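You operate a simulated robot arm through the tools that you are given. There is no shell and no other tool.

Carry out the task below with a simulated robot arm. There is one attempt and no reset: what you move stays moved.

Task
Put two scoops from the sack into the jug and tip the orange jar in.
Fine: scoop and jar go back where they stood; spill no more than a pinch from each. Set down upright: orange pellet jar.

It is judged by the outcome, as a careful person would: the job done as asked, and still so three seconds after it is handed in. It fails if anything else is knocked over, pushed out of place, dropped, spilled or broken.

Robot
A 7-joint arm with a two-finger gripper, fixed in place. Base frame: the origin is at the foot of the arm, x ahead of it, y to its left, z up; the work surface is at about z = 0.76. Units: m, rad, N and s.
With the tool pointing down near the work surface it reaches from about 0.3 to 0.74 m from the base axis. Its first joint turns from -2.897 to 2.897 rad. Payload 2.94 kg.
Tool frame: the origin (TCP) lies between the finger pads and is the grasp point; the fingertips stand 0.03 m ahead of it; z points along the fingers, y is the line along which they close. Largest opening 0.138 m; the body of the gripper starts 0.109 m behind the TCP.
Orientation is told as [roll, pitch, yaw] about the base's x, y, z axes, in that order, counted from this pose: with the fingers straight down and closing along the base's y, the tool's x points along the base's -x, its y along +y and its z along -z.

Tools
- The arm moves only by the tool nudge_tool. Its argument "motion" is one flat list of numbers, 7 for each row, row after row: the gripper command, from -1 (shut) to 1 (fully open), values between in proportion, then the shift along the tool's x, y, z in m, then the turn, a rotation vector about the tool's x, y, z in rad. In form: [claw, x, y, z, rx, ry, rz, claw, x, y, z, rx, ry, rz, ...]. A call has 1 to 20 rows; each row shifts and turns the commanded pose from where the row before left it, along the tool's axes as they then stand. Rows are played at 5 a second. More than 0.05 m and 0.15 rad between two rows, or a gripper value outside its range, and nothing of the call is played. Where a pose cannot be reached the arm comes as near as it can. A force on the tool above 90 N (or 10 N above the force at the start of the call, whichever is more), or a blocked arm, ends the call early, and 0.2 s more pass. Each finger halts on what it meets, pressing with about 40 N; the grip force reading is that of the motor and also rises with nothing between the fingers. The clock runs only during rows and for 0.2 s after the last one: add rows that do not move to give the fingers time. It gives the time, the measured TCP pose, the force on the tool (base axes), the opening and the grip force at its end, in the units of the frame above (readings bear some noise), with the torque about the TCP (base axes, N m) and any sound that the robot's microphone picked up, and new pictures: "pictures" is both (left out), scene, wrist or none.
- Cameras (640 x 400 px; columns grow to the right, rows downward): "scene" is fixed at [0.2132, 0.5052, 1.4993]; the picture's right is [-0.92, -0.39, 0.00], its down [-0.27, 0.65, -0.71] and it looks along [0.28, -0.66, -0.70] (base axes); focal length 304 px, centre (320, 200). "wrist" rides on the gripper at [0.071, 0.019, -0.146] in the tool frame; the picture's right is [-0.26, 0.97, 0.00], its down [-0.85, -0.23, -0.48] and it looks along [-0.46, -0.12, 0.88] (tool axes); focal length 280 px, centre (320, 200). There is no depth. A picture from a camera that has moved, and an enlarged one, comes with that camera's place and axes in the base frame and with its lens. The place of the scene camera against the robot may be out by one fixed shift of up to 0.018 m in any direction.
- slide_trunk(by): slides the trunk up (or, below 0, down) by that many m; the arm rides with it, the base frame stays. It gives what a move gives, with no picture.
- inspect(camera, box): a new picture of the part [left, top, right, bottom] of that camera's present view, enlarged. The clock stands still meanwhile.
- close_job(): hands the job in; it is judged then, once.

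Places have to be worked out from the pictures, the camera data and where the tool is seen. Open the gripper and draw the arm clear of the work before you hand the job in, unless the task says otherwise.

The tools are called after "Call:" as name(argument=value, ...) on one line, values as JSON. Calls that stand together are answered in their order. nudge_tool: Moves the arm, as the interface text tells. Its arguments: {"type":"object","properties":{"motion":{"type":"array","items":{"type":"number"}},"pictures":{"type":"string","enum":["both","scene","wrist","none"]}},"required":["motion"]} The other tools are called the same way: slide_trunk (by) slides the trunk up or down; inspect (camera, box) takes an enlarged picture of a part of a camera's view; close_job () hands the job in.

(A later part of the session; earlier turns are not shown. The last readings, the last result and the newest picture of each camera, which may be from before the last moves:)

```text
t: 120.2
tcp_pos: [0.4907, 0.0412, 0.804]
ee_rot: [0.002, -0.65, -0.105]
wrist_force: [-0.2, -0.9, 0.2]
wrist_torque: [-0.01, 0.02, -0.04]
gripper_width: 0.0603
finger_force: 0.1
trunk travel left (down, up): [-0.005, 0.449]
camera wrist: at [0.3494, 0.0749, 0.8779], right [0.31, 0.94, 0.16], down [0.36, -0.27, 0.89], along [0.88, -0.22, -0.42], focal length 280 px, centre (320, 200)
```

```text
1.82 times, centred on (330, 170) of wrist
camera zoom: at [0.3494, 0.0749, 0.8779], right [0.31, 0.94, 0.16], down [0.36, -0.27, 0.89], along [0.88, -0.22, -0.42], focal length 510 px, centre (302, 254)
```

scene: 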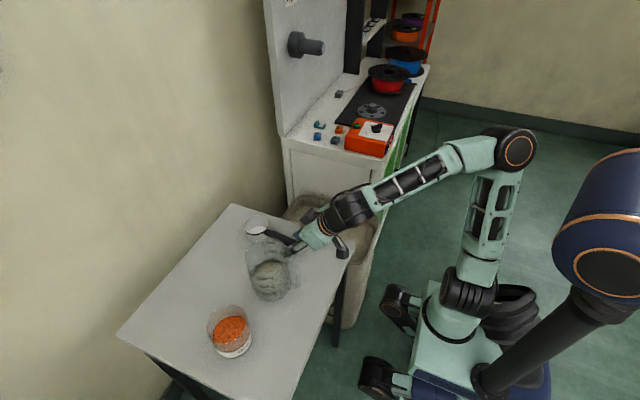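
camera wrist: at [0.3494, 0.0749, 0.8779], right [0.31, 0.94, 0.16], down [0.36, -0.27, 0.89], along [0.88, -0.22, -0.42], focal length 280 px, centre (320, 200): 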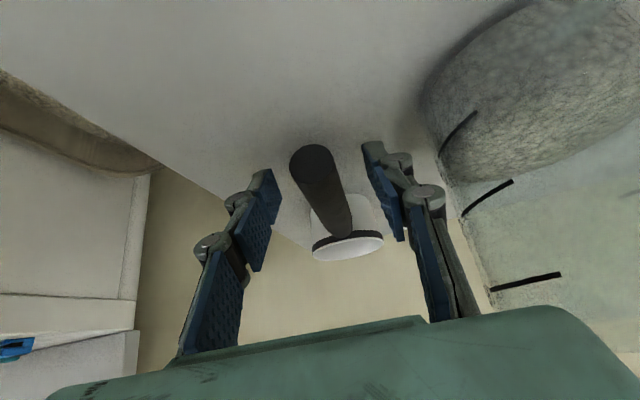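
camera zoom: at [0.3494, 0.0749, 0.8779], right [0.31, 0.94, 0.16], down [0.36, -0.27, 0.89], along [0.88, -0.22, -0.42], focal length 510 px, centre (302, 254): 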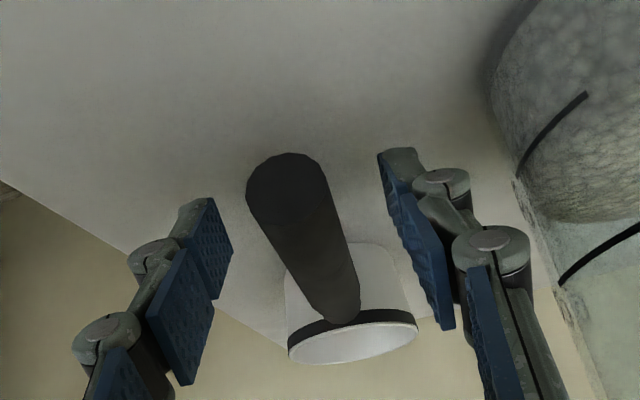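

The scoop is back in place, upright and free. I'll withdraw the fingers along the tool axis, then rise well clear.

Call:
nudge_tool(motion=[-0.13, 0, 0, -0.015, 0, 0, 0, -0.13, 0, 0, -0.02, 0, 0, 0, -0.13, 0, 0, -0.02, 0, 0, 0, -0.13, 0, 0, -0.025, 0, 0, 0, -0.13, 0, 0, -0.03, 0, 0, 0, -0.13, -0.015, 0, -0.025, 0, 0, 0, -0.13, -0.015, 0, -0.025, 0, 0, 0, -0.13, -0.015, 0, -0.025, 0, 0, 0, -0.13, -0.015, 0, -0.025, 0, 0, 0, -0.13, 0, 0, 0, 0, 0, 0], pictures="both")

Call:
inspect(camera="scene", box=[190, 200, 330, 370])

```text
t: 122.4
tcp_pos: [0.4081, 0.0509, 1.0063]
ee_rot: [-0.001, -0.652, -0.103]
wrist_force: [0.5, -0.1, -0.2]
wrist_torque: [0.01, -0.01, 0.01]
gripper_width: 0.0602
finger_force: 0.0
trunk travel left (down, up): [-0.005, 0.449]
camera wrist: at [0.2672, 0.0847, 1.0801], right [0.31, 0.94, 0.16], down [0.36, -0.27, 0.89], along [0.88, -0.22, -0.42], focal length 280 px, centre (320, 200)
```

scene: 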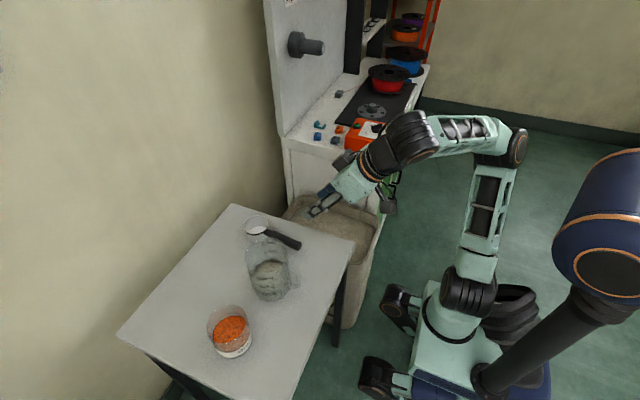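
wrist: 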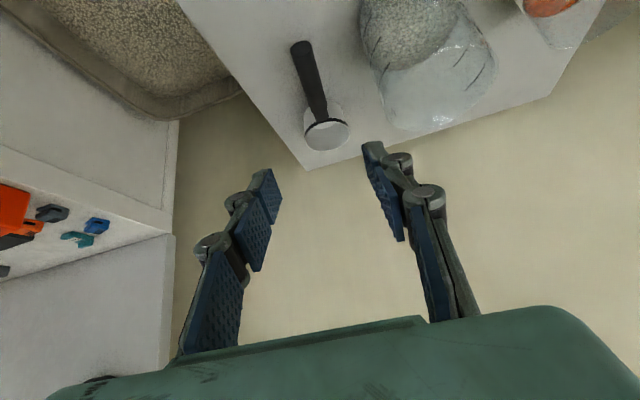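

```text
2.35 times, centred on (260, 285) of scene
camera zoom: at [0.2132, 0.5052, 1.4993], right [-0.92, -0.39, 0.0], down [-0.27, 0.65, -0.71], along [0.28, -0.66, -0.7], focal length 716 px, centre (461, 0)
```

zoom: 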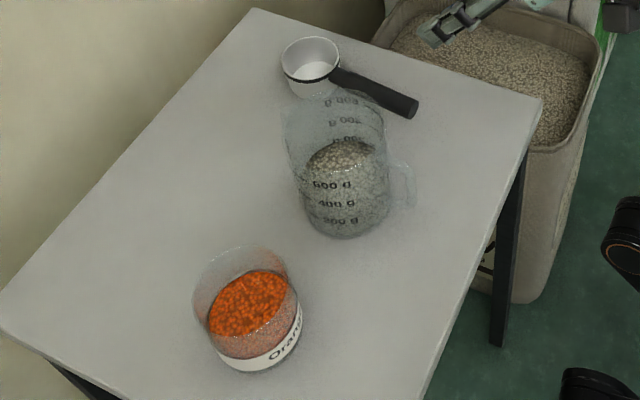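

The scoop's handle end and cup are within a pixel of where they started. Now for the jar: I'll open wider, shift toward it at height and yaw to face it.

Call:
nudge_tool(motion=[0.2, 0.0031, 0.0295, -0.0065, 0, 0, 0, 0.4, 0.0031, 0.0295, -0.0065, 0, 0, 0, 0.667, 0.0031, 0.0295, -0.0065, 0, 0, 0, 0.667, 0.0031, 0.0295, -0.0065, 0, 0, 0, 0.667, 0.0031, 0.0295, -0.0065, 0, 0, 0, 0.667, 0.0031, 0.0295, -0.0065, 0, 0, 0, 0.667, 0, 0, 0, -0.0686, 0, -0.0898, 0.667, 0, 0, 0, -0.0686, 0, -0.0898, 0.667, 0, 0, 0, -0.0686, 0, -0.0898, 0.667, 0, 0, 0, -0.0686, 0, -0.0898, 0.667, 0, 0, 0, 0, 0, 0, 0.667, 0, 0, 0, 0, 0, 0], pictures="both")

Call:
inspect(camera="wrist", box=[240, 0, 500, 180])

Call:
inspect(camera="scene", box=[180, 280, 290, 380])

```text
t: 125.0
tcp_pos: [0.3911, 0.2287, 1.0269]
ee_rot: [0.002, -0.65, 0.35]
wrist_force: [0.7, 0.0, -0.3]
wrist_torque: [-0.01, 0.0, -0.01]
gripper_width: 0.1153
finger_force: 0.0
trunk travel left (down, up): [-0.005, 0.449]
camera wrist: at [0.2496, 0.1973, 1.1004], right [-0.13, 0.98, 0.16], down [0.44, -0.08, 0.89], along [0.89, 0.19, -0.42], focal length 280 px, centre (320, 200)
```

scene: 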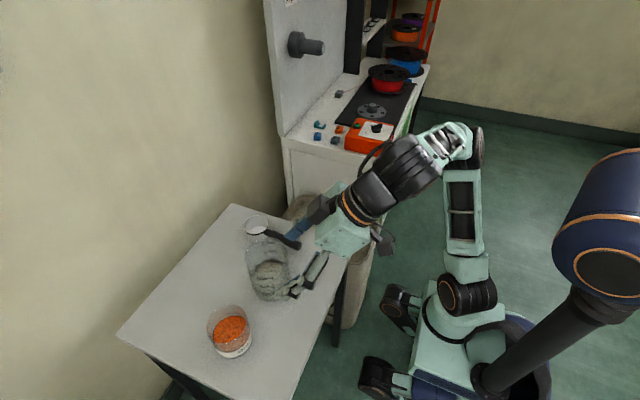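
wrist: 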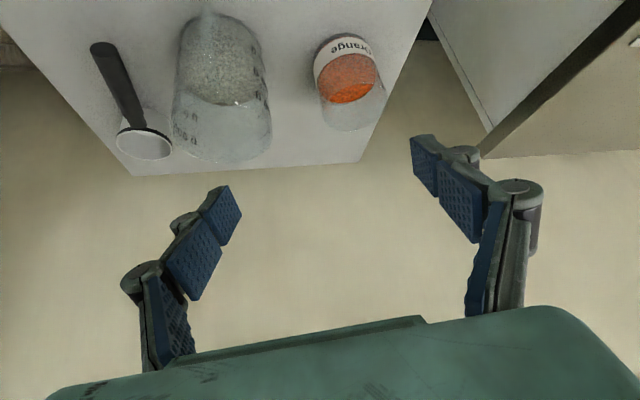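

```text
2.22 times, centred on (370, 90) of wrist
camera zoom: at [0.2496, 0.1973, 1.1004], right [-0.13, 0.98, 0.16], down [0.44, -0.08, 0.89], along [0.89, 0.19, -0.42], focal length 623 px, centre (209, 444)
```

zoom: 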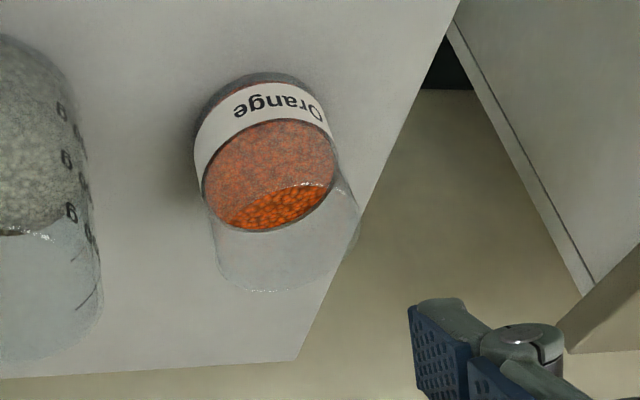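

```text
4.00 times, centred on (235, 330) of scene
camera zoom: at [0.2132, 0.5052, 1.4993], right [-0.92, -0.39, 0.0], down [-0.27, 0.65, -0.71], along [0.28, -0.66, -0.7], focal length 1218 px, centre (660, -320)
```

zoom: 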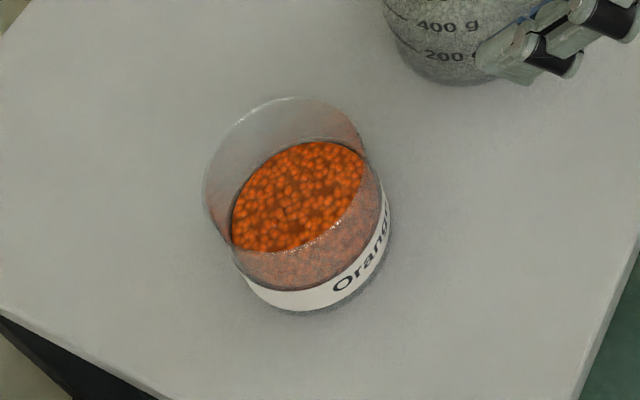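

The jar's centre comes out at about (0.505, 0.321), radius about 0.042 and rim about z 0.86. A heading of 0 gives the fingers the most room beside the jug, so I'll square up, tilt to 55° and come to a pre-grasp behind and above the jar.

Call:
nudge_tool(motion=[0.667, 0, 0, 0, 0.0706, 0, 0.0929, 0.667, 0, 0, 0, 0.0706, 0, 0.0929, 0.667, 0, 0, 0, 0.0706, 0, 0.0929, 0.667, 0, 0, 0, 0, -0.0775, 0, 0.667, 0, 0, 0, 0, -0.0775, 0, 0.667, 0, 0, 0, 0, -0.0775, 0, 0.667, 0, 0, 0, 0, -0.0775, 0, 0.667, 0.0159, 0.0185, 0.0111, 0, 0, 0, 0.667, 0.0159, 0.0185, 0.0111, 0, 0, 0, 0.667, 0.0159, 0.0185, 0.0111, 0, 0, 0, 0.667, 0.0159, 0.0185, 0.0111, 0, 0, 0, 0.667, 0.0159, 0.0183, 0.0112, 0, 0, 0, 0.667, 0, 0, 0, 0, 0, 0, 0.667, 0, 0, 0, 0, 0, 0], pictures="both")

Call:
inspect(camera="wrist", box=[140, 60, 500, 290])

Call:
inspect(camera="scene", box=[180, 230, 340, 380])

```text
t: 128.0
tcp_pos: [0.3924, 0.3221, 0.9282]
ee_rot: [0.004, -0.962, -0.003]
wrist_force: [-0.4, -0.3, -0.4]
wrist_torque: [-0.02, -0.02, -0.01]
gripper_width: 0.1149
finger_force: 0.0
trunk travel left (down, up): [-0.005, 0.449]
camera wrist: at [0.2336, 0.3418, 0.9549], right [0.15, 0.96, 0.22], down [0.1, -0.23, 0.97], along [0.98, -0.13, -0.13], focal length 280 px, centre (320, 200)
```

scene: 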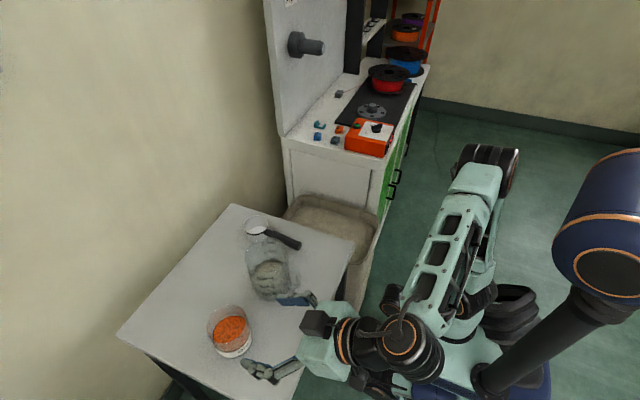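
wrist: 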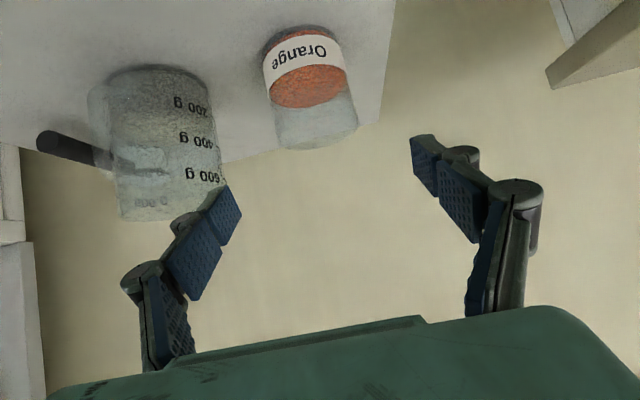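

```text
1.74 times, centred on (320, 175) of wrist
camera zoom: at [0.2336, 0.3418, 0.9549], right [0.15, 0.96, 0.22], down [0.1, -0.23, 0.97], along [0.98, -0.13, -0.13], focal length 488 px, centre (320, 244)
```

zoom: 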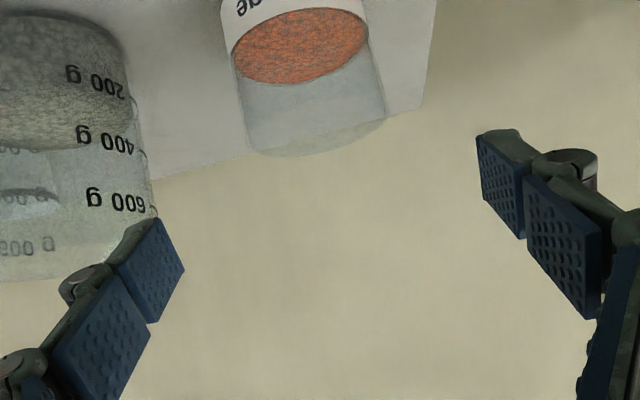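

```text
2.67 times, centred on (260, 305) of scene
camera zoom: at [0.2132, 0.5052, 1.4993], right [-0.92, -0.39, 0.0], down [-0.27, 0.65, -0.71], along [0.28, -0.66, -0.7], focal length 812 px, centre (480, -80)
```

zoom: 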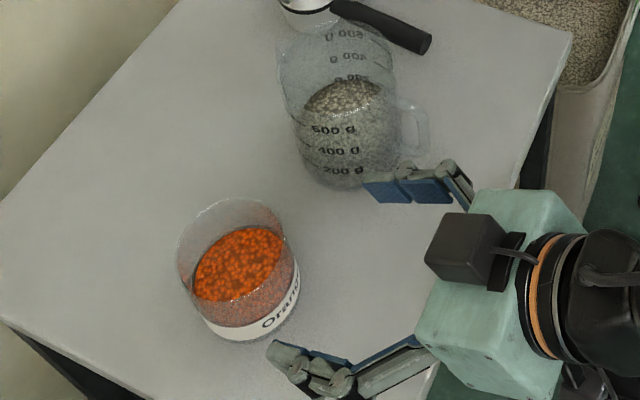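

The tangent rays from the two wrist views agree: jar centre (0.510, 0.320), radius about 0.041. I'll lower to the pre-grasp point exactly on the approach line.

Call:
nudge_tool(motion=[0.667, 0.0088, -0.0005, 0.0071, 0, 0, 0, 0.667, 0.0088, -0.0005, 0.0071, 0, 0, 0, 0.667, 0.0088, -0.0005, 0.007, 0, 0, 0, 0.667, 0.0088, -0.0005, 0.007, 0, 0, 0, 0.667, 0, 0, 0, 0, 0, 0, 0.667, 0, 0, 0, 0, 0, 0], pictures="both")

Call:
inspect(camera="scene", box=[180, 230, 340, 380])

```text
t: 129.4
tcp_pos: [0.3925, 0.3192, 0.8847]
ee_rot: [0.001, -0.959, -0.005]
wrist_force: [0.3, 0.3, -0.2]
wrist_torque: [-0.01, 0.01, -0.01]
gripper_width: 0.115
finger_force: 0.0
trunk travel left (down, up): [-0.005, 0.449]
camera wrist: at [0.2341, 0.3397, 0.9119], right [0.15, 0.96, 0.22], down [0.1, -0.23, 0.97], along [0.98, -0.13, -0.13], focal length 280 px, centre (320, 200)
```

scene: 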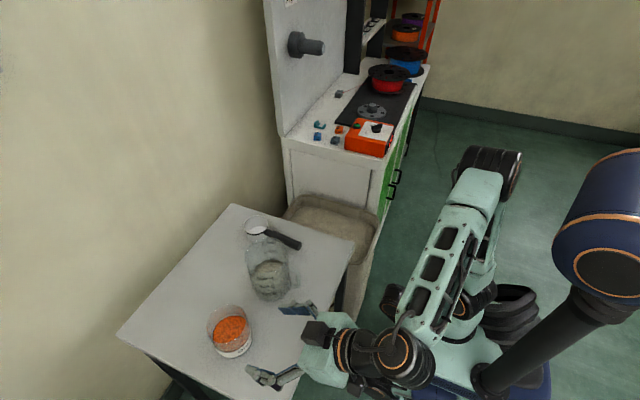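
wrist: 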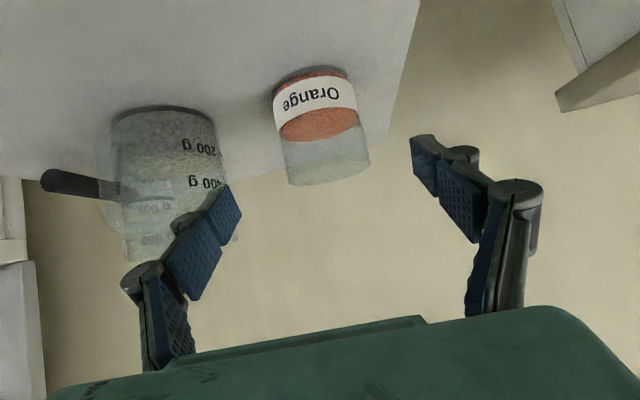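

```text
2.67 times, centred on (260, 305) of scene
camera zoom: at [0.2132, 0.5052, 1.4993], right [-0.92, -0.39, 0.0], down [-0.27, 0.65, -0.71], along [0.28, -0.66, -0.7], focal length 812 px, centre (480, -80)
```

zoom: 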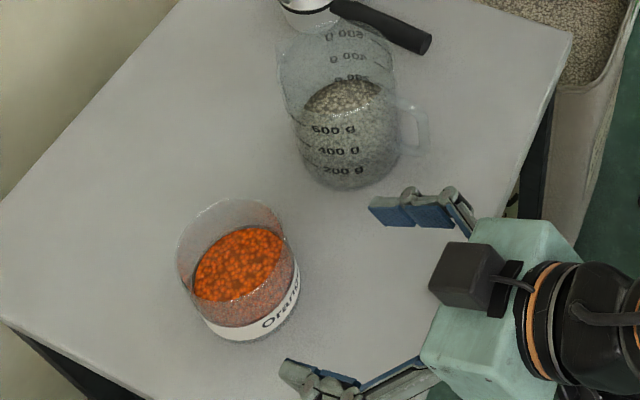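

The jar sits exactly on the tool axis (u about 320), with even gaps to both fingers. I'll advance slowly along the tool axis.

Call:
nudge_tool(motion=[0.667, 0, 0.0001, 0.0125, 0, 0, 0, 0.667, 0, 0.0001, 0.0125, 0, 0, 0, 0.667, 0, 0.0001, 0.0125, 0, 0, 0, 0.667, 0, 0.0001, 0.0125, 0, 0, 0, 0.667, 0, 0.0001, 0.0125, 0, 0, 0, 0.667, 0, 0.0001, 0.0125, 0, 0, 0, 0.667, 0, 0.0001, 0.0125, 0, 0, 0, 0.667, 0, 0.0001, 0.0125, 0, 0, 0, 0.667, 0, 0, 0, 0, 0, 0, 0.667, 0, 0, 0, 0, 0, 0], pictures="both")

Call:
inspect(camera="scene", box=[180, 230, 340, 380])

Call:
inspect(camera="wrist", box=[120, 80, 560, 340])

```text
t: 131.6
tcp_pos: [0.4776, 0.3183, 0.8276]
ee_rot: [0.002, -0.961, -0.002]
wrist_force: [0.0, 0.2, -0.1]
wrist_torque: [-0.01, 0.09, -0.01]
gripper_width: 0.1153
finger_force: 0.0
trunk travel left (down, up): [-0.005, 0.449]
camera wrist: at [0.318, 0.3383, 0.8535], right [0.15, 0.96, 0.22], down [0.1, -0.23, 0.97], along [0.98, -0.13, -0.13], focal length 280 px, centre (320, 200)
```

scene: 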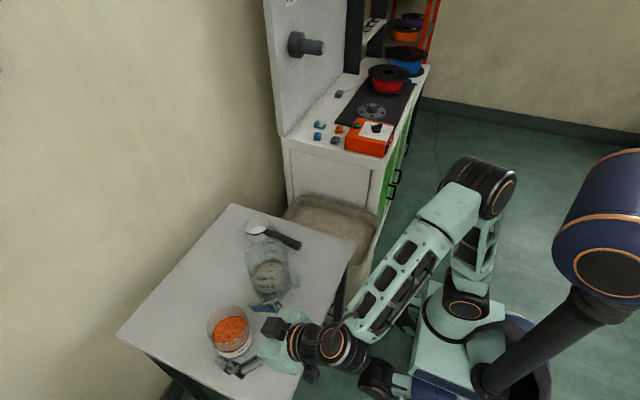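
wrist: 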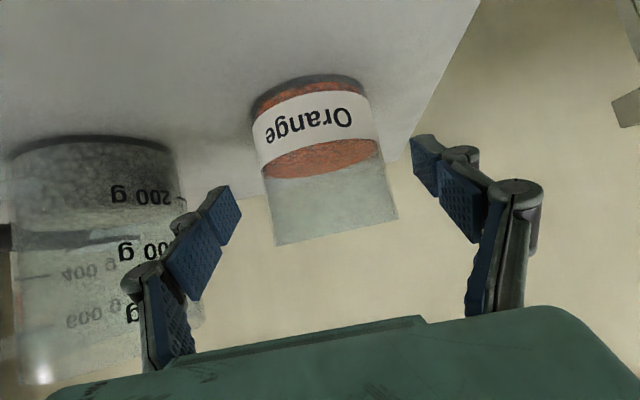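

```text
2.67 times, centred on (260, 305) of scene
camera zoom: at [0.2132, 0.5052, 1.4993], right [-0.92, -0.39, 0.0], down [-0.27, 0.65, -0.71], along [0.28, -0.66, -0.7], focal length 812 px, centre (480, -80)
```

zoom: 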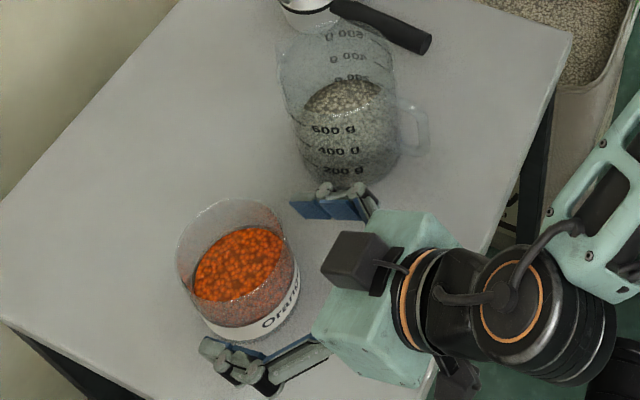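

```text
1.45 times, centred on (340, 210) of wrist
camera zoom: at [0.318, 0.3383, 0.8535], right [0.15, 0.96, 0.22], down [0.1, -0.23, 0.97], along [0.98, -0.13, -0.13], focal length 408 px, centre (291, 186)
```

zoom: 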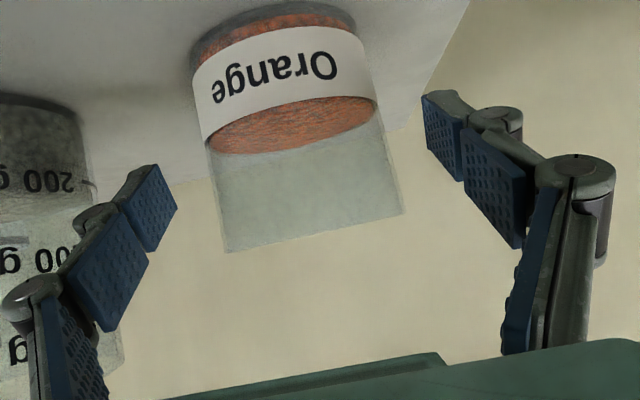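

Still centred with clear gaps on both sides. I'll advance the last 4 cm so the pads straddle the jar's mid-height.

Call:
nudge_tool(motion=[0.667, 0.0004, 0.0004, 0.0102, 0, 0, 0, 0.667, 0.0004, 0.0004, 0.0102, 0, 0, 0, 0.667, 0.0004, 0.0004, 0.0102, 0, 0, 0, 0.667, 0.0004, 0.0004, 0.0101, 0, 0, 0, 0.667, 0, 0, 0, 0, 0, 0, 0.667, 0, 0, 0, 0, 0, 0], pictures="both")

Call:
inspect(camera="scene", box=[180, 250, 320, 380])

Call:
inspect(camera="wrist", box=[120, 80, 560, 340])

```text
t: 133.0
tcp_pos: [0.5087, 0.3234, 0.8018]
ee_rot: [0.004, -0.96, -0.004]
wrist_force: [-0.3, -0.2, 0.2]
wrist_torque: [0.02, 0.02, -0.02]
gripper_width: 0.115
finger_force: 0.1
trunk travel left (down, up): [-0.005, 0.449]
camera wrist: at [0.3495, 0.3414, 0.8288], right [0.15, 0.96, 0.22], down [0.1, -0.23, 0.97], along [0.98, -0.13, -0.13], focal length 280 px, centre (320, 200)
```

scene: 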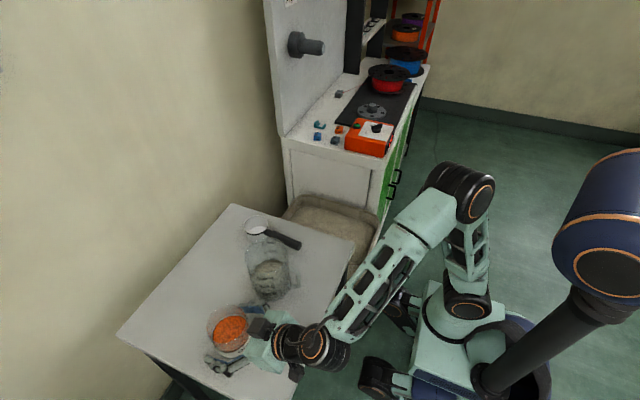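
wrist: 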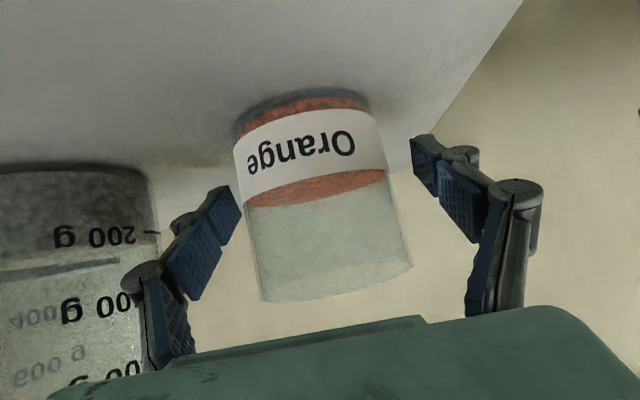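

```text
3.08 times, centred on (250, 315) of scene
camera zoom: at [0.2132, 0.5052, 1.4993], right [-0.92, -0.39, 0.0], down [-0.27, 0.65, -0.71], along [0.28, -0.66, -0.7], focal length 937 px, centre (535, -154)
```

zoom: 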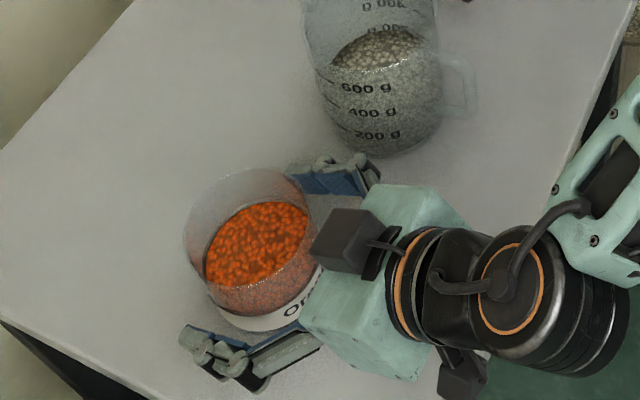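

```text
1.45 times, centred on (340, 210) of wrist
camera zoom: at [0.3495, 0.3414, 0.8288], right [0.15, 0.96, 0.22], down [0.1, -0.23, 0.97], along [0.98, -0.13, -0.13], focal length 408 px, centre (291, 186)
```

zoom: 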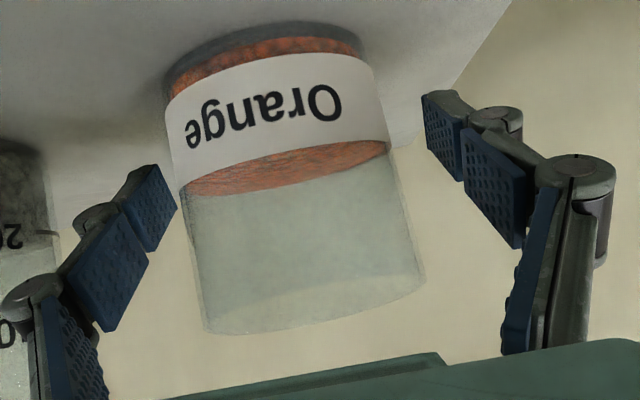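

The pads straddle the jar evenly at mid-height. I'll close gently until both fingers hold it.

Call:
nudge_tool(motion=[0.5, 0, 0, 0, 0, 0, 0, 0.4, 0, 0, 0, 0, 0, 0, 0.3, 0, 0, 0, 0, 0, 0, 0.2, 0, 0, 0, 0, 0, 0, 0.0, 0, 0, 0, 0, 0, 0, -0.3, 0, 0, 0, 0, 0, 0, -0.3, 0, 0, 0, 0, 0, 0, -0.3, 0, 0, 0, 0, 0, 0], pictures="both")

Call:
inspect(camera="scene", box=[180, 250, 320, 380])

Call:
inspect(camera="wrist", box=[120, 80, 560, 340])

```text
t: 134.8
tcp_pos: [0.5093, 0.3221, 0.8026]
ee_rot: [0.004, -0.964, -0.004]
wrist_force: [-0.9, -1.0, 1.2]
wrist_torque: [-0.1, 0.05, 0.0]
gripper_width: 0.0829
finger_force: 39.8
trunk travel left (down, up): [-0.005, 0.449]
camera wrist: at [0.3494, 0.3413, 0.829], right [0.15, 0.96, 0.22], down [0.1, -0.23, 0.97], along [0.98, -0.13, -0.13], focal length 280 px, centre (320, 200)
```

scene: 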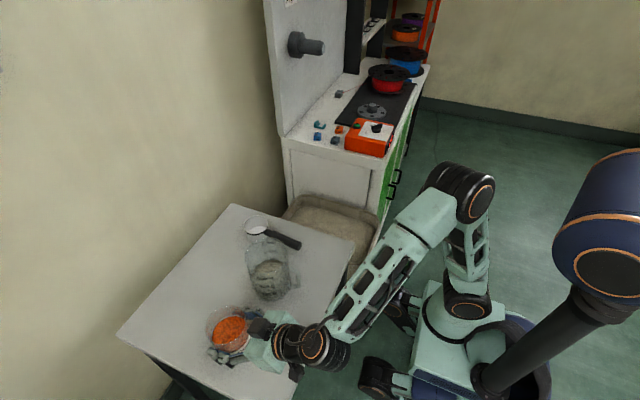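
wrist: 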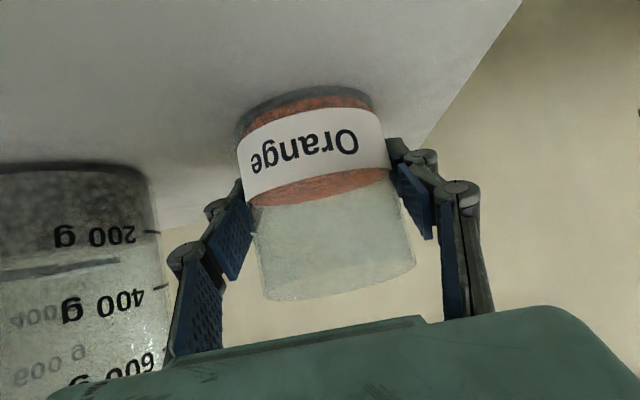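

```text
3.08 times, centred on (250, 315) of scene
camera zoom: at [0.2132, 0.5052, 1.4993], right [-0.92, -0.39, 0.0], down [-0.27, 0.65, -0.71], along [0.28, -0.66, -0.7], focal length 937 px, centre (535, -154)
```

zoom: 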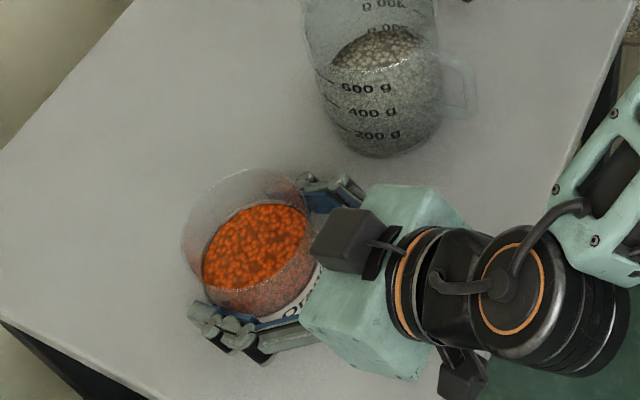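

```text
1.45 times, centred on (340, 210) of wrist
camera zoom: at [0.3494, 0.3413, 0.829], right [0.15, 0.96, 0.22], down [0.1, -0.23, 0.97], along [0.98, -0.13, -0.13], focal length 408 px, centre (291, 186)
```

zoom: 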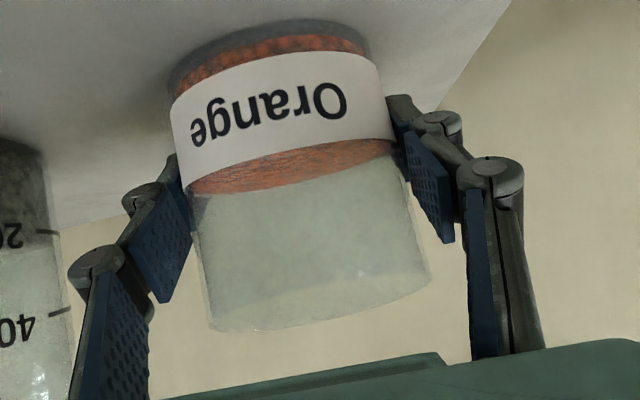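

The jar is held at 0.083 m with 40 N; its grip pose is TCP (0.5093, 0.3221, 0.8026), pitch -0.964, yaw 0. I'll lift straight up, starting gently to check the hold.

Call:
nudge_tool(motion=[-0.3, -0.0041, 0, -0.0029, 0, 0, 0, -0.3, -0.0082, 0, -0.0057, 0, 0, 0, -0.3, -0.0123, 0, -0.0086, 0, 0, 0, -0.3, 0, 0, 0, 0, 0, 0], pictures="both")

Call:
inspect(camera="scene", box=[180, 250, 320, 380])

```text
t: 135.8
tcp_pos: [0.5075, 0.3215, 0.8308]
ee_rot: [0.002, -0.96, -0.002]
wrist_force: [0.1, 0.1, -1.7]
wrist_torque: [0.01, -0.01, 0.0]
gripper_width: 0.0831
finger_force: 39.7
trunk travel left (down, up): [-0.005, 0.449]
camera wrist: at [0.3478, 0.3411, 0.8581], right [0.15, 0.96, 0.22], down [0.1, -0.23, 0.97], along [0.98, -0.13, -0.13], focal length 280 px, centre (320, 200)
```

scene: 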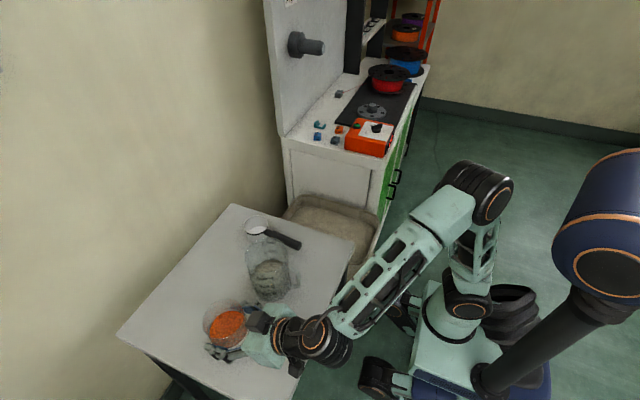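
wrist: 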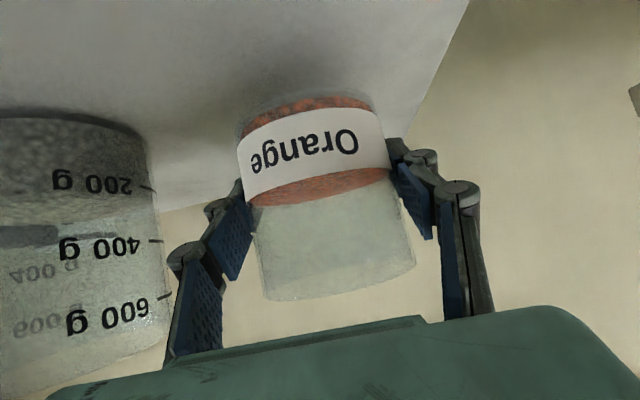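

```text
3.08 times, centred on (250, 315) of scene
camera zoom: at [0.2132, 0.5052, 1.4993], right [-0.92, -0.39, 0.0], down [-0.27, 0.65, -0.71], along [0.28, -0.66, -0.7], focal length 937 px, centre (535, -154)
```

zoom: 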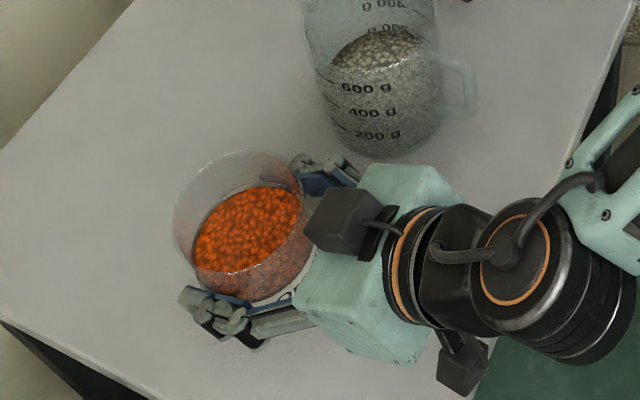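

The jar lifts cleanly with a steady grip. I'll raise it above jug height, then slide it level toward the jug.

Call:
nudge_tool(motion=[-0.3, -0.0163, 0, -0.0114, 0, 0, 0, -0.3, -0.0163, 0, -0.0114, 0, 0, 0, -0.3, -0.0163, 0, -0.0114, 0, 0, 0, -0.3, -0.0163, 0, -0.0114, 0, 0, 0, -0.3, -0.0163, 0, -0.0114, 0, 0, 0, -0.3, -0.0163, 0, -0.0114, 0, 0, 0, -0.3, -0.0163, 0, -0.0114, 0, 0, 0, -0.3, -0.0163, 0, -0.0114, 0, 0, 0, -0.3, 0.0006, -0.0072, -0.0008, 0, 0, 0, -0.3, 0.0011, -0.0142, -0.0016, 0, 0, 0, -0.3, 0.0011, -0.0142, -0.0016, 0, 0, 0, -0.3, 0.0011, -0.0142, -0.0016, 0, 0, 0, -0.3, 0.0011, -0.0142, -0.0016, 0, 0, 0, -0.3, 0.0011, -0.0142, -0.0016, 0, 0, 0, -0.3, 0.0011, -0.0142, -0.0016, 0, 0, 0, -0.3, 0.0011, -0.0142, -0.0016, 0, 0, 0, -0.3, 0.0006, -0.0072, -0.0008, 0, 0, 0, -0.3, 0, 0, 0, 0, 0, 0, -0.3, 0, 0, 0, 0, 0, 0], pictures="both")

Call:
inspect(camera="scene", box=[200, 200, 340, 330])

```text
t: 139.8
tcp_pos: [0.4962, 0.2082, 0.9857]
ee_rot: [-0.003, -0.949, 0.004]
wrist_force: [-0.3, 0.1, -2.1]
wrist_torque: [0.0, -0.01, -0.01]
gripper_width: 0.0827
finger_force: 40.4
trunk travel left (down, up): [-0.005, 0.449]
camera wrist: at [0.3367, 0.2277, 1.0144], right [0.15, 0.97, 0.21], down [0.11, -0.23, 0.97], along [0.98, -0.13, -0.14], focal length 280 px, centre (320, 200)
```

scene: 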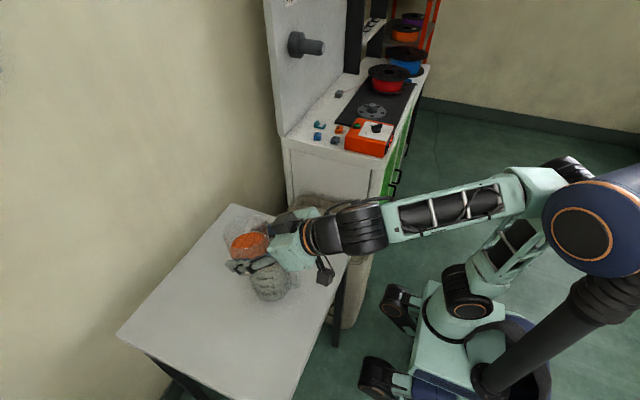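
wrist: 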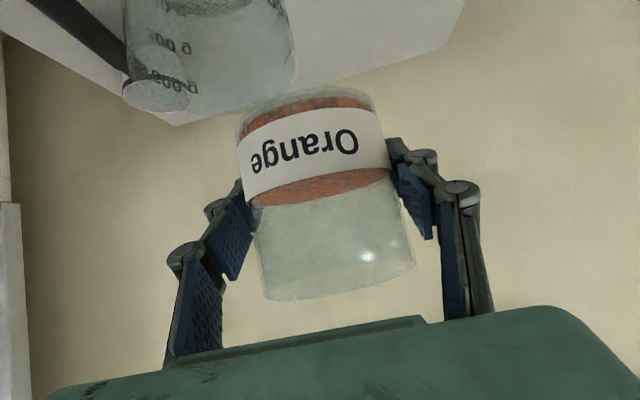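

```text
3.08 times, centred on (270, 265) of scene
camera zoom: at [0.2132, 0.5052, 1.4993], right [-0.92, -0.39, 0.0], down [-0.27, 0.65, -0.71], along [0.28, -0.66, -0.7], focal length 937 px, centre (474, 0)
```

zoom: 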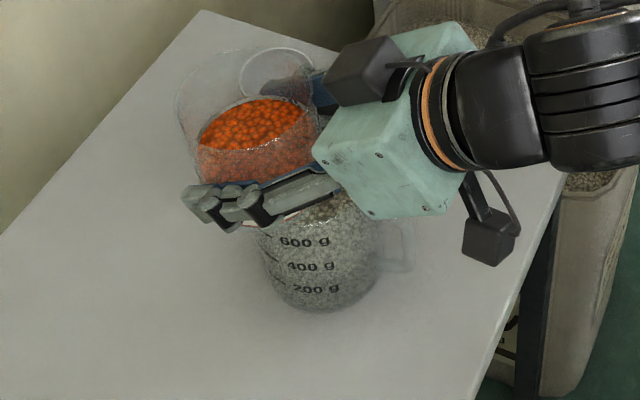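

The jar is level over the jug's near side. I'll begin rolling its mouth toward the jug and check that the TCP holds.

Call:
nudge_tool(motion=[-0.3, 0, 0, 0, -0.0289, 0, 0.0408, -0.3, 0, 0, 0, -0.0578, 0, 0.0816, -0.3, 0, 0, 0, -0.0578, 0, 0.0816, -0.3, 0, 0, 0, -0.0578, 0, 0.0816, -0.3, 0, 0, 0, -0.0578, 0, 0.0816, -0.3, 0, 0, 0, 0, 0, 0, -0.3, 0, 0, 0, 0, 0, 0], pictures="both")

Call:
inspect(camera="scene", box=[200, 200, 340, 330])

```text
t: 141.4
tcp_pos: [0.4944, 0.208, 0.9907]
ee_rot: [0.699, -0.827, -0.554]
wrist_force: [0.3, -0.6, -1.5]
wrist_torque: [-0.01, 0.0, 0.0]
gripper_width: 0.0828
finger_force: 39.9
trunk travel left (down, up): [-0.005, 0.449]
camera wrist: at [0.3349, 0.2141, 1.0233], right [0.15, 0.78, 0.61], down [0.1, -0.63, 0.77], along [0.98, -0.06, -0.17], focal length 280 px, centre (320, 200)
```

scene: 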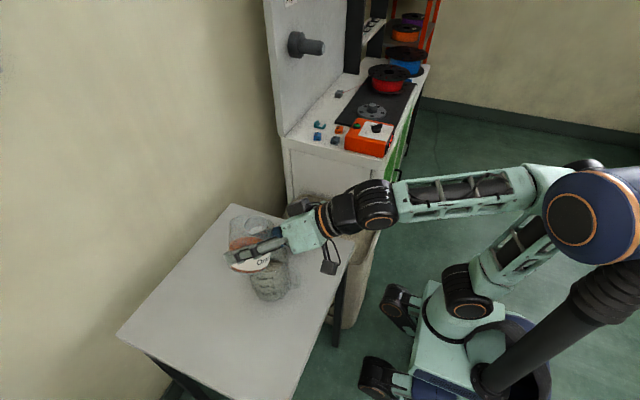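
wrist: 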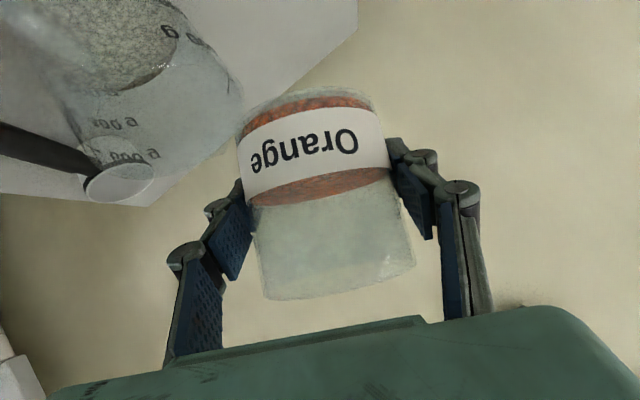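

```text
3.08 times, centred on (270, 265) of scene
camera zoom: at [0.2132, 0.5052, 1.4993], right [-0.92, -0.39, 0.0], down [-0.27, 0.65, -0.71], along [0.28, -0.66, -0.7], focal length 937 px, centre (474, 0)
```

zoom: 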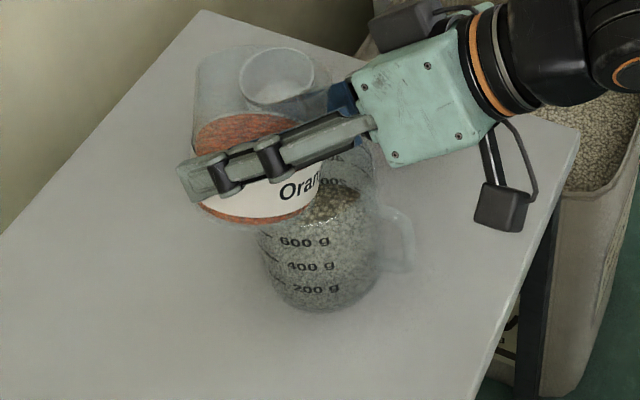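

At 26° the lip's drop point falls near the jug mouth's centre. I'll keep rolling in moderate steps.

Call:
nudge_tool(motion=[-0.3, 0, 0, 0, -0.0462, 0, 0.0653, -0.3, 0, 0, 0, -0.0462, 0, 0.0653, -0.3, 0, 0, 0, -0.0462, 0, 0.0653, -0.3, 0, 0, 0, -0.0462, 0, 0.0653, -0.3, 0, 0, 0, 0, 0, 0], pictures="scene")

Call:
inspect(camera="scene", box=[200, 200, 340, 330])

```text
t: 142.6
tcp_pos: [0.4943, 0.2086, 0.9926]
ee_rot: [1.039, -0.629, -0.782]
wrist_force: [0.1, 0.1, -1.3]
wrist_torque: [-0.02, 0.02, -0.02]
gripper_width: 0.0825
finger_force: 40.2
trunk travel left (down, up): [-0.005, 0.449]
```

scene: 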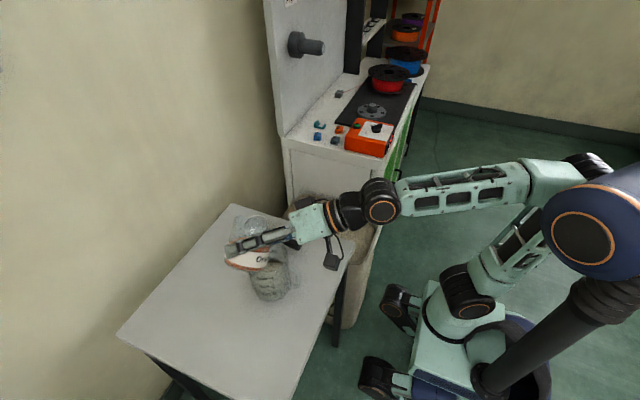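

```text
3.08 times, centred on (270, 265) of scene
camera zoom: at [0.2132, 0.5052, 1.4993], right [-0.92, -0.39, 0.0], down [-0.27, 0.65, -0.71], along [0.28, -0.66, -0.7], focal length 937 px, centre (474, 0)
```

zoom: 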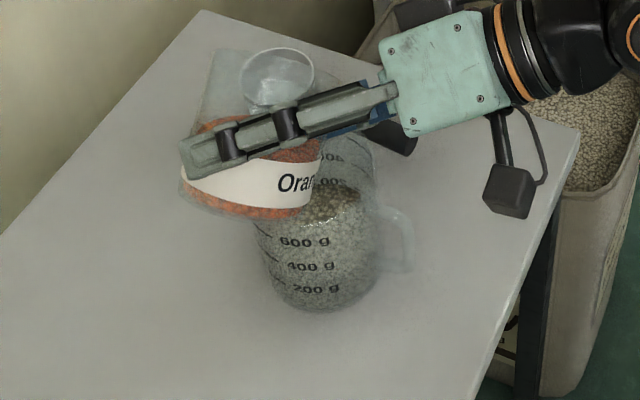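

At 44° nothing has moved yet, so the pour will start with some momentum. I'll shift 1 cm back from the jug to centre the stream, then continue the roll.

Call:
nudge_tool(motion=[-0.3, 0.0028, 0.0036, 0.002, 0, 0, 0, -0.3, 0.0029, 0.0036, 0.002, 0, 0, 0, -0.3, 0, 0, 0, -0.0462, 0, 0.0653, -0.3, 0, 0, 0, -0.0462, 0, 0.0653, -0.3, 0, 0, 0, -0.0462, 0, 0.0653, -0.3, 0, 0, 0, 0, 0, 0, -0.3, 0, 0, 0, 0, 0, 0], pictures="scene")

Call:
inspect(camera="scene", box=[200, 200, 340, 330])

```text
t: 144.2
tcp_pos: [0.494, 0.2188, 0.992]
ee_rot: [1.23, -0.452, -0.879]
wrist_force: [-0.1, 0.6, -2.0]
wrist_torque: [-0.02, 0.01, -0.02]
gripper_width: 0.0829
finger_force: 40.0
trunk travel left (down, up): [-0.005, 0.449]
```

scene: 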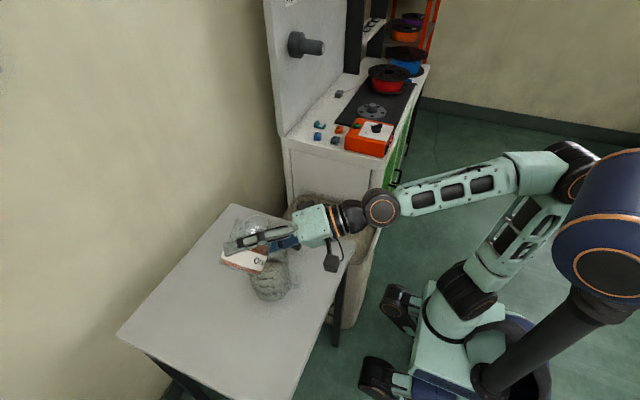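

```text
3.08 times, centred on (270, 265) of scene
camera zoom: at [0.2132, 0.5052, 1.4993], right [-0.92, -0.39, 0.0], down [-0.27, 0.65, -0.71], along [0.28, -0.66, -0.7], focal length 937 px, centre (474, 0)
```

zoom: 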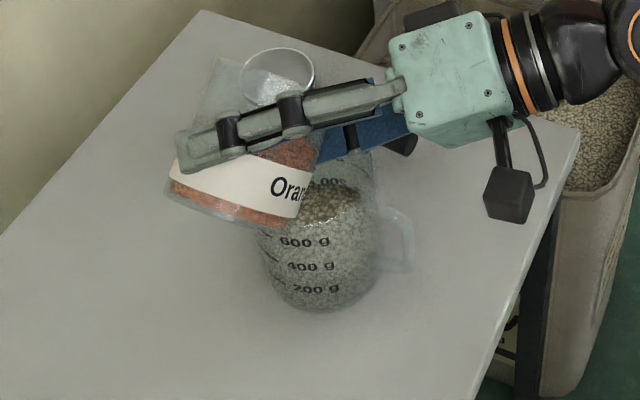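

At 58° it's still holding. I'll continue slowly.

Call:
nudge_tool(motion=[-0.3, 0, 0, 0, -0.0347, 0, 0.049, -0.3, 0, 0, 0, -0.0347, 0, 0.049, -0.3, 0, 0, 0, -0.0347, 0, 0.049, -0.3, 0, 0, 0, 0, 0, 0, -0.3, 0, 0, 0, 0, 0, 0], pictures="both")

Call:
inspect(camera="scene", box=[200, 200, 340, 330])

```text
t: 145.4
tcp_pos: [0.4921, 0.2184, 0.9921]
ee_rot: [1.348, -0.312, -0.921]
wrist_force: [0.0, -0.7, -2.4]
wrist_torque: [-0.01, 0.01, 0.01]
gripper_width: 0.0827
finger_force: 39.8
trunk travel left (down, up): [-0.005, 0.449]
camera wrist: at [0.3338, 0.2008, 1.0204], right [0.15, 0.16, 0.98], down [0.1, -0.98, 0.14], along [0.98, 0.08, -0.16], focal length 280 px, centre (320, 200)
```

scene: 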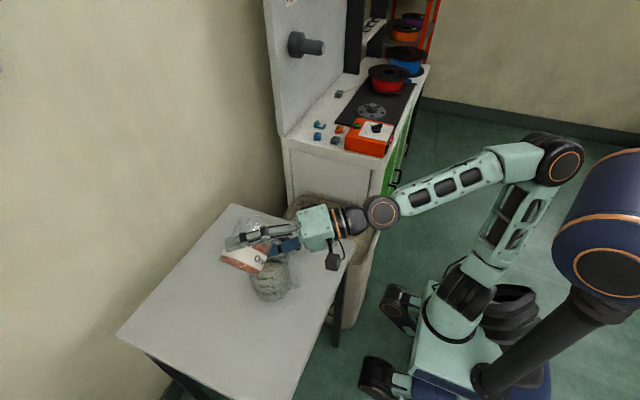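
wrist: 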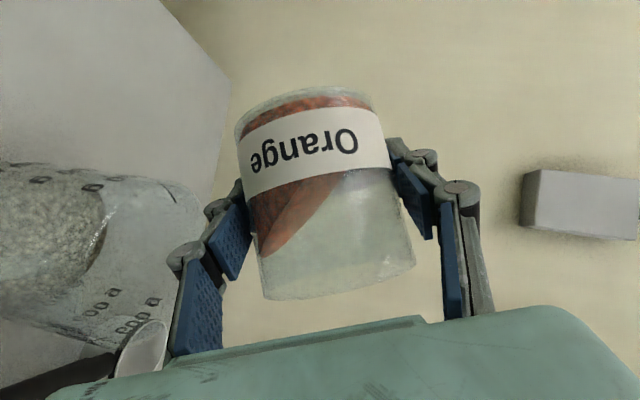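

```text
3.08 times, centred on (270, 265) of scene
camera zoom: at [0.2132, 0.5052, 1.4993], right [-0.92, -0.39, 0.0], down [-0.27, 0.65, -0.71], along [0.28, -0.66, -0.7], focal length 937 px, centre (474, 0)
```

zoom: 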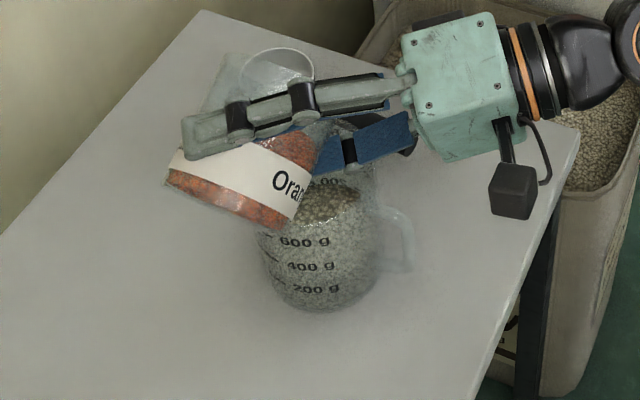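

The wrist view now shows the orange pellets sliding toward the lip, and the lip's drop point projects near the jug's centre. I'll continue the roll.

Call:
nudge_tool(motion=[-0.3, 0, 0, 0, -0.0347, 0, 0.049, -0.3, 0, 0, 0, -0.0347, 0, 0.049, -0.3, 0, 0, 0, -0.0347, 0, 0.049, -0.3, 0, 0, 0, 0, 0, 0, -0.3, 0, 0, 0, 0, 0, 0], pictures="both")

Call:
inspect(camera="scene", box=[200, 200, 340, 330])

```text
t: 146.6
tcp_pos: [0.4934, 0.2188, 0.9932]
ee_rot: [1.462, -0.166, -0.947]
wrist_force: [1.2, -0.7, -2.4]
wrist_torque: [-0.03, 0.0, 0.0]
gripper_width: 0.0826
finger_force: 40.0
trunk travel left (down, up): [-0.005, 0.449]
camera wrist: at [0.3338, 0.197, 1.0167], right [0.15, -0.02, 0.99], down [0.1, -0.99, -0.03], along [0.98, 0.1, -0.14], focal length 280 px, centre (320, 200)
```

scene: 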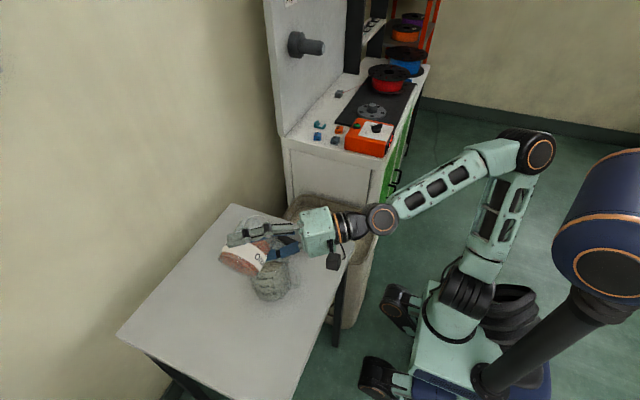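
wrist: 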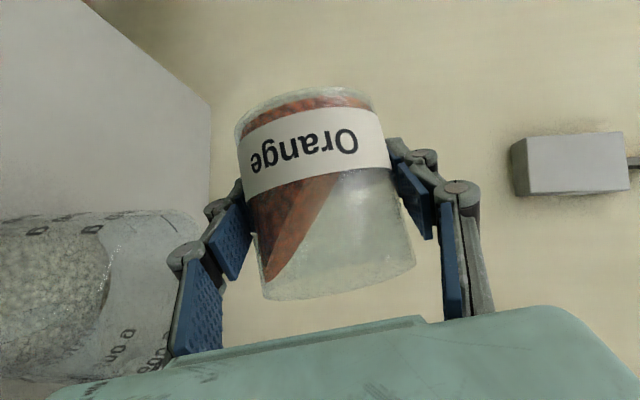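

```text
3.08 times, centred on (270, 265) of scene
camera zoom: at [0.2132, 0.5052, 1.4993], right [-0.92, -0.39, 0.0], down [-0.27, 0.65, -0.71], along [0.28, -0.66, -0.7], focal length 937 px, centre (474, 0)
```

zoom: 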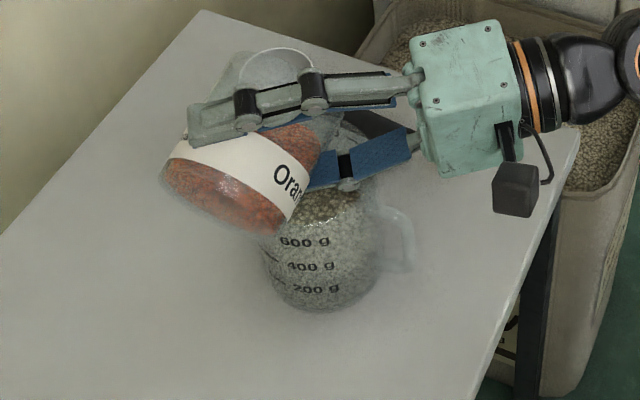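

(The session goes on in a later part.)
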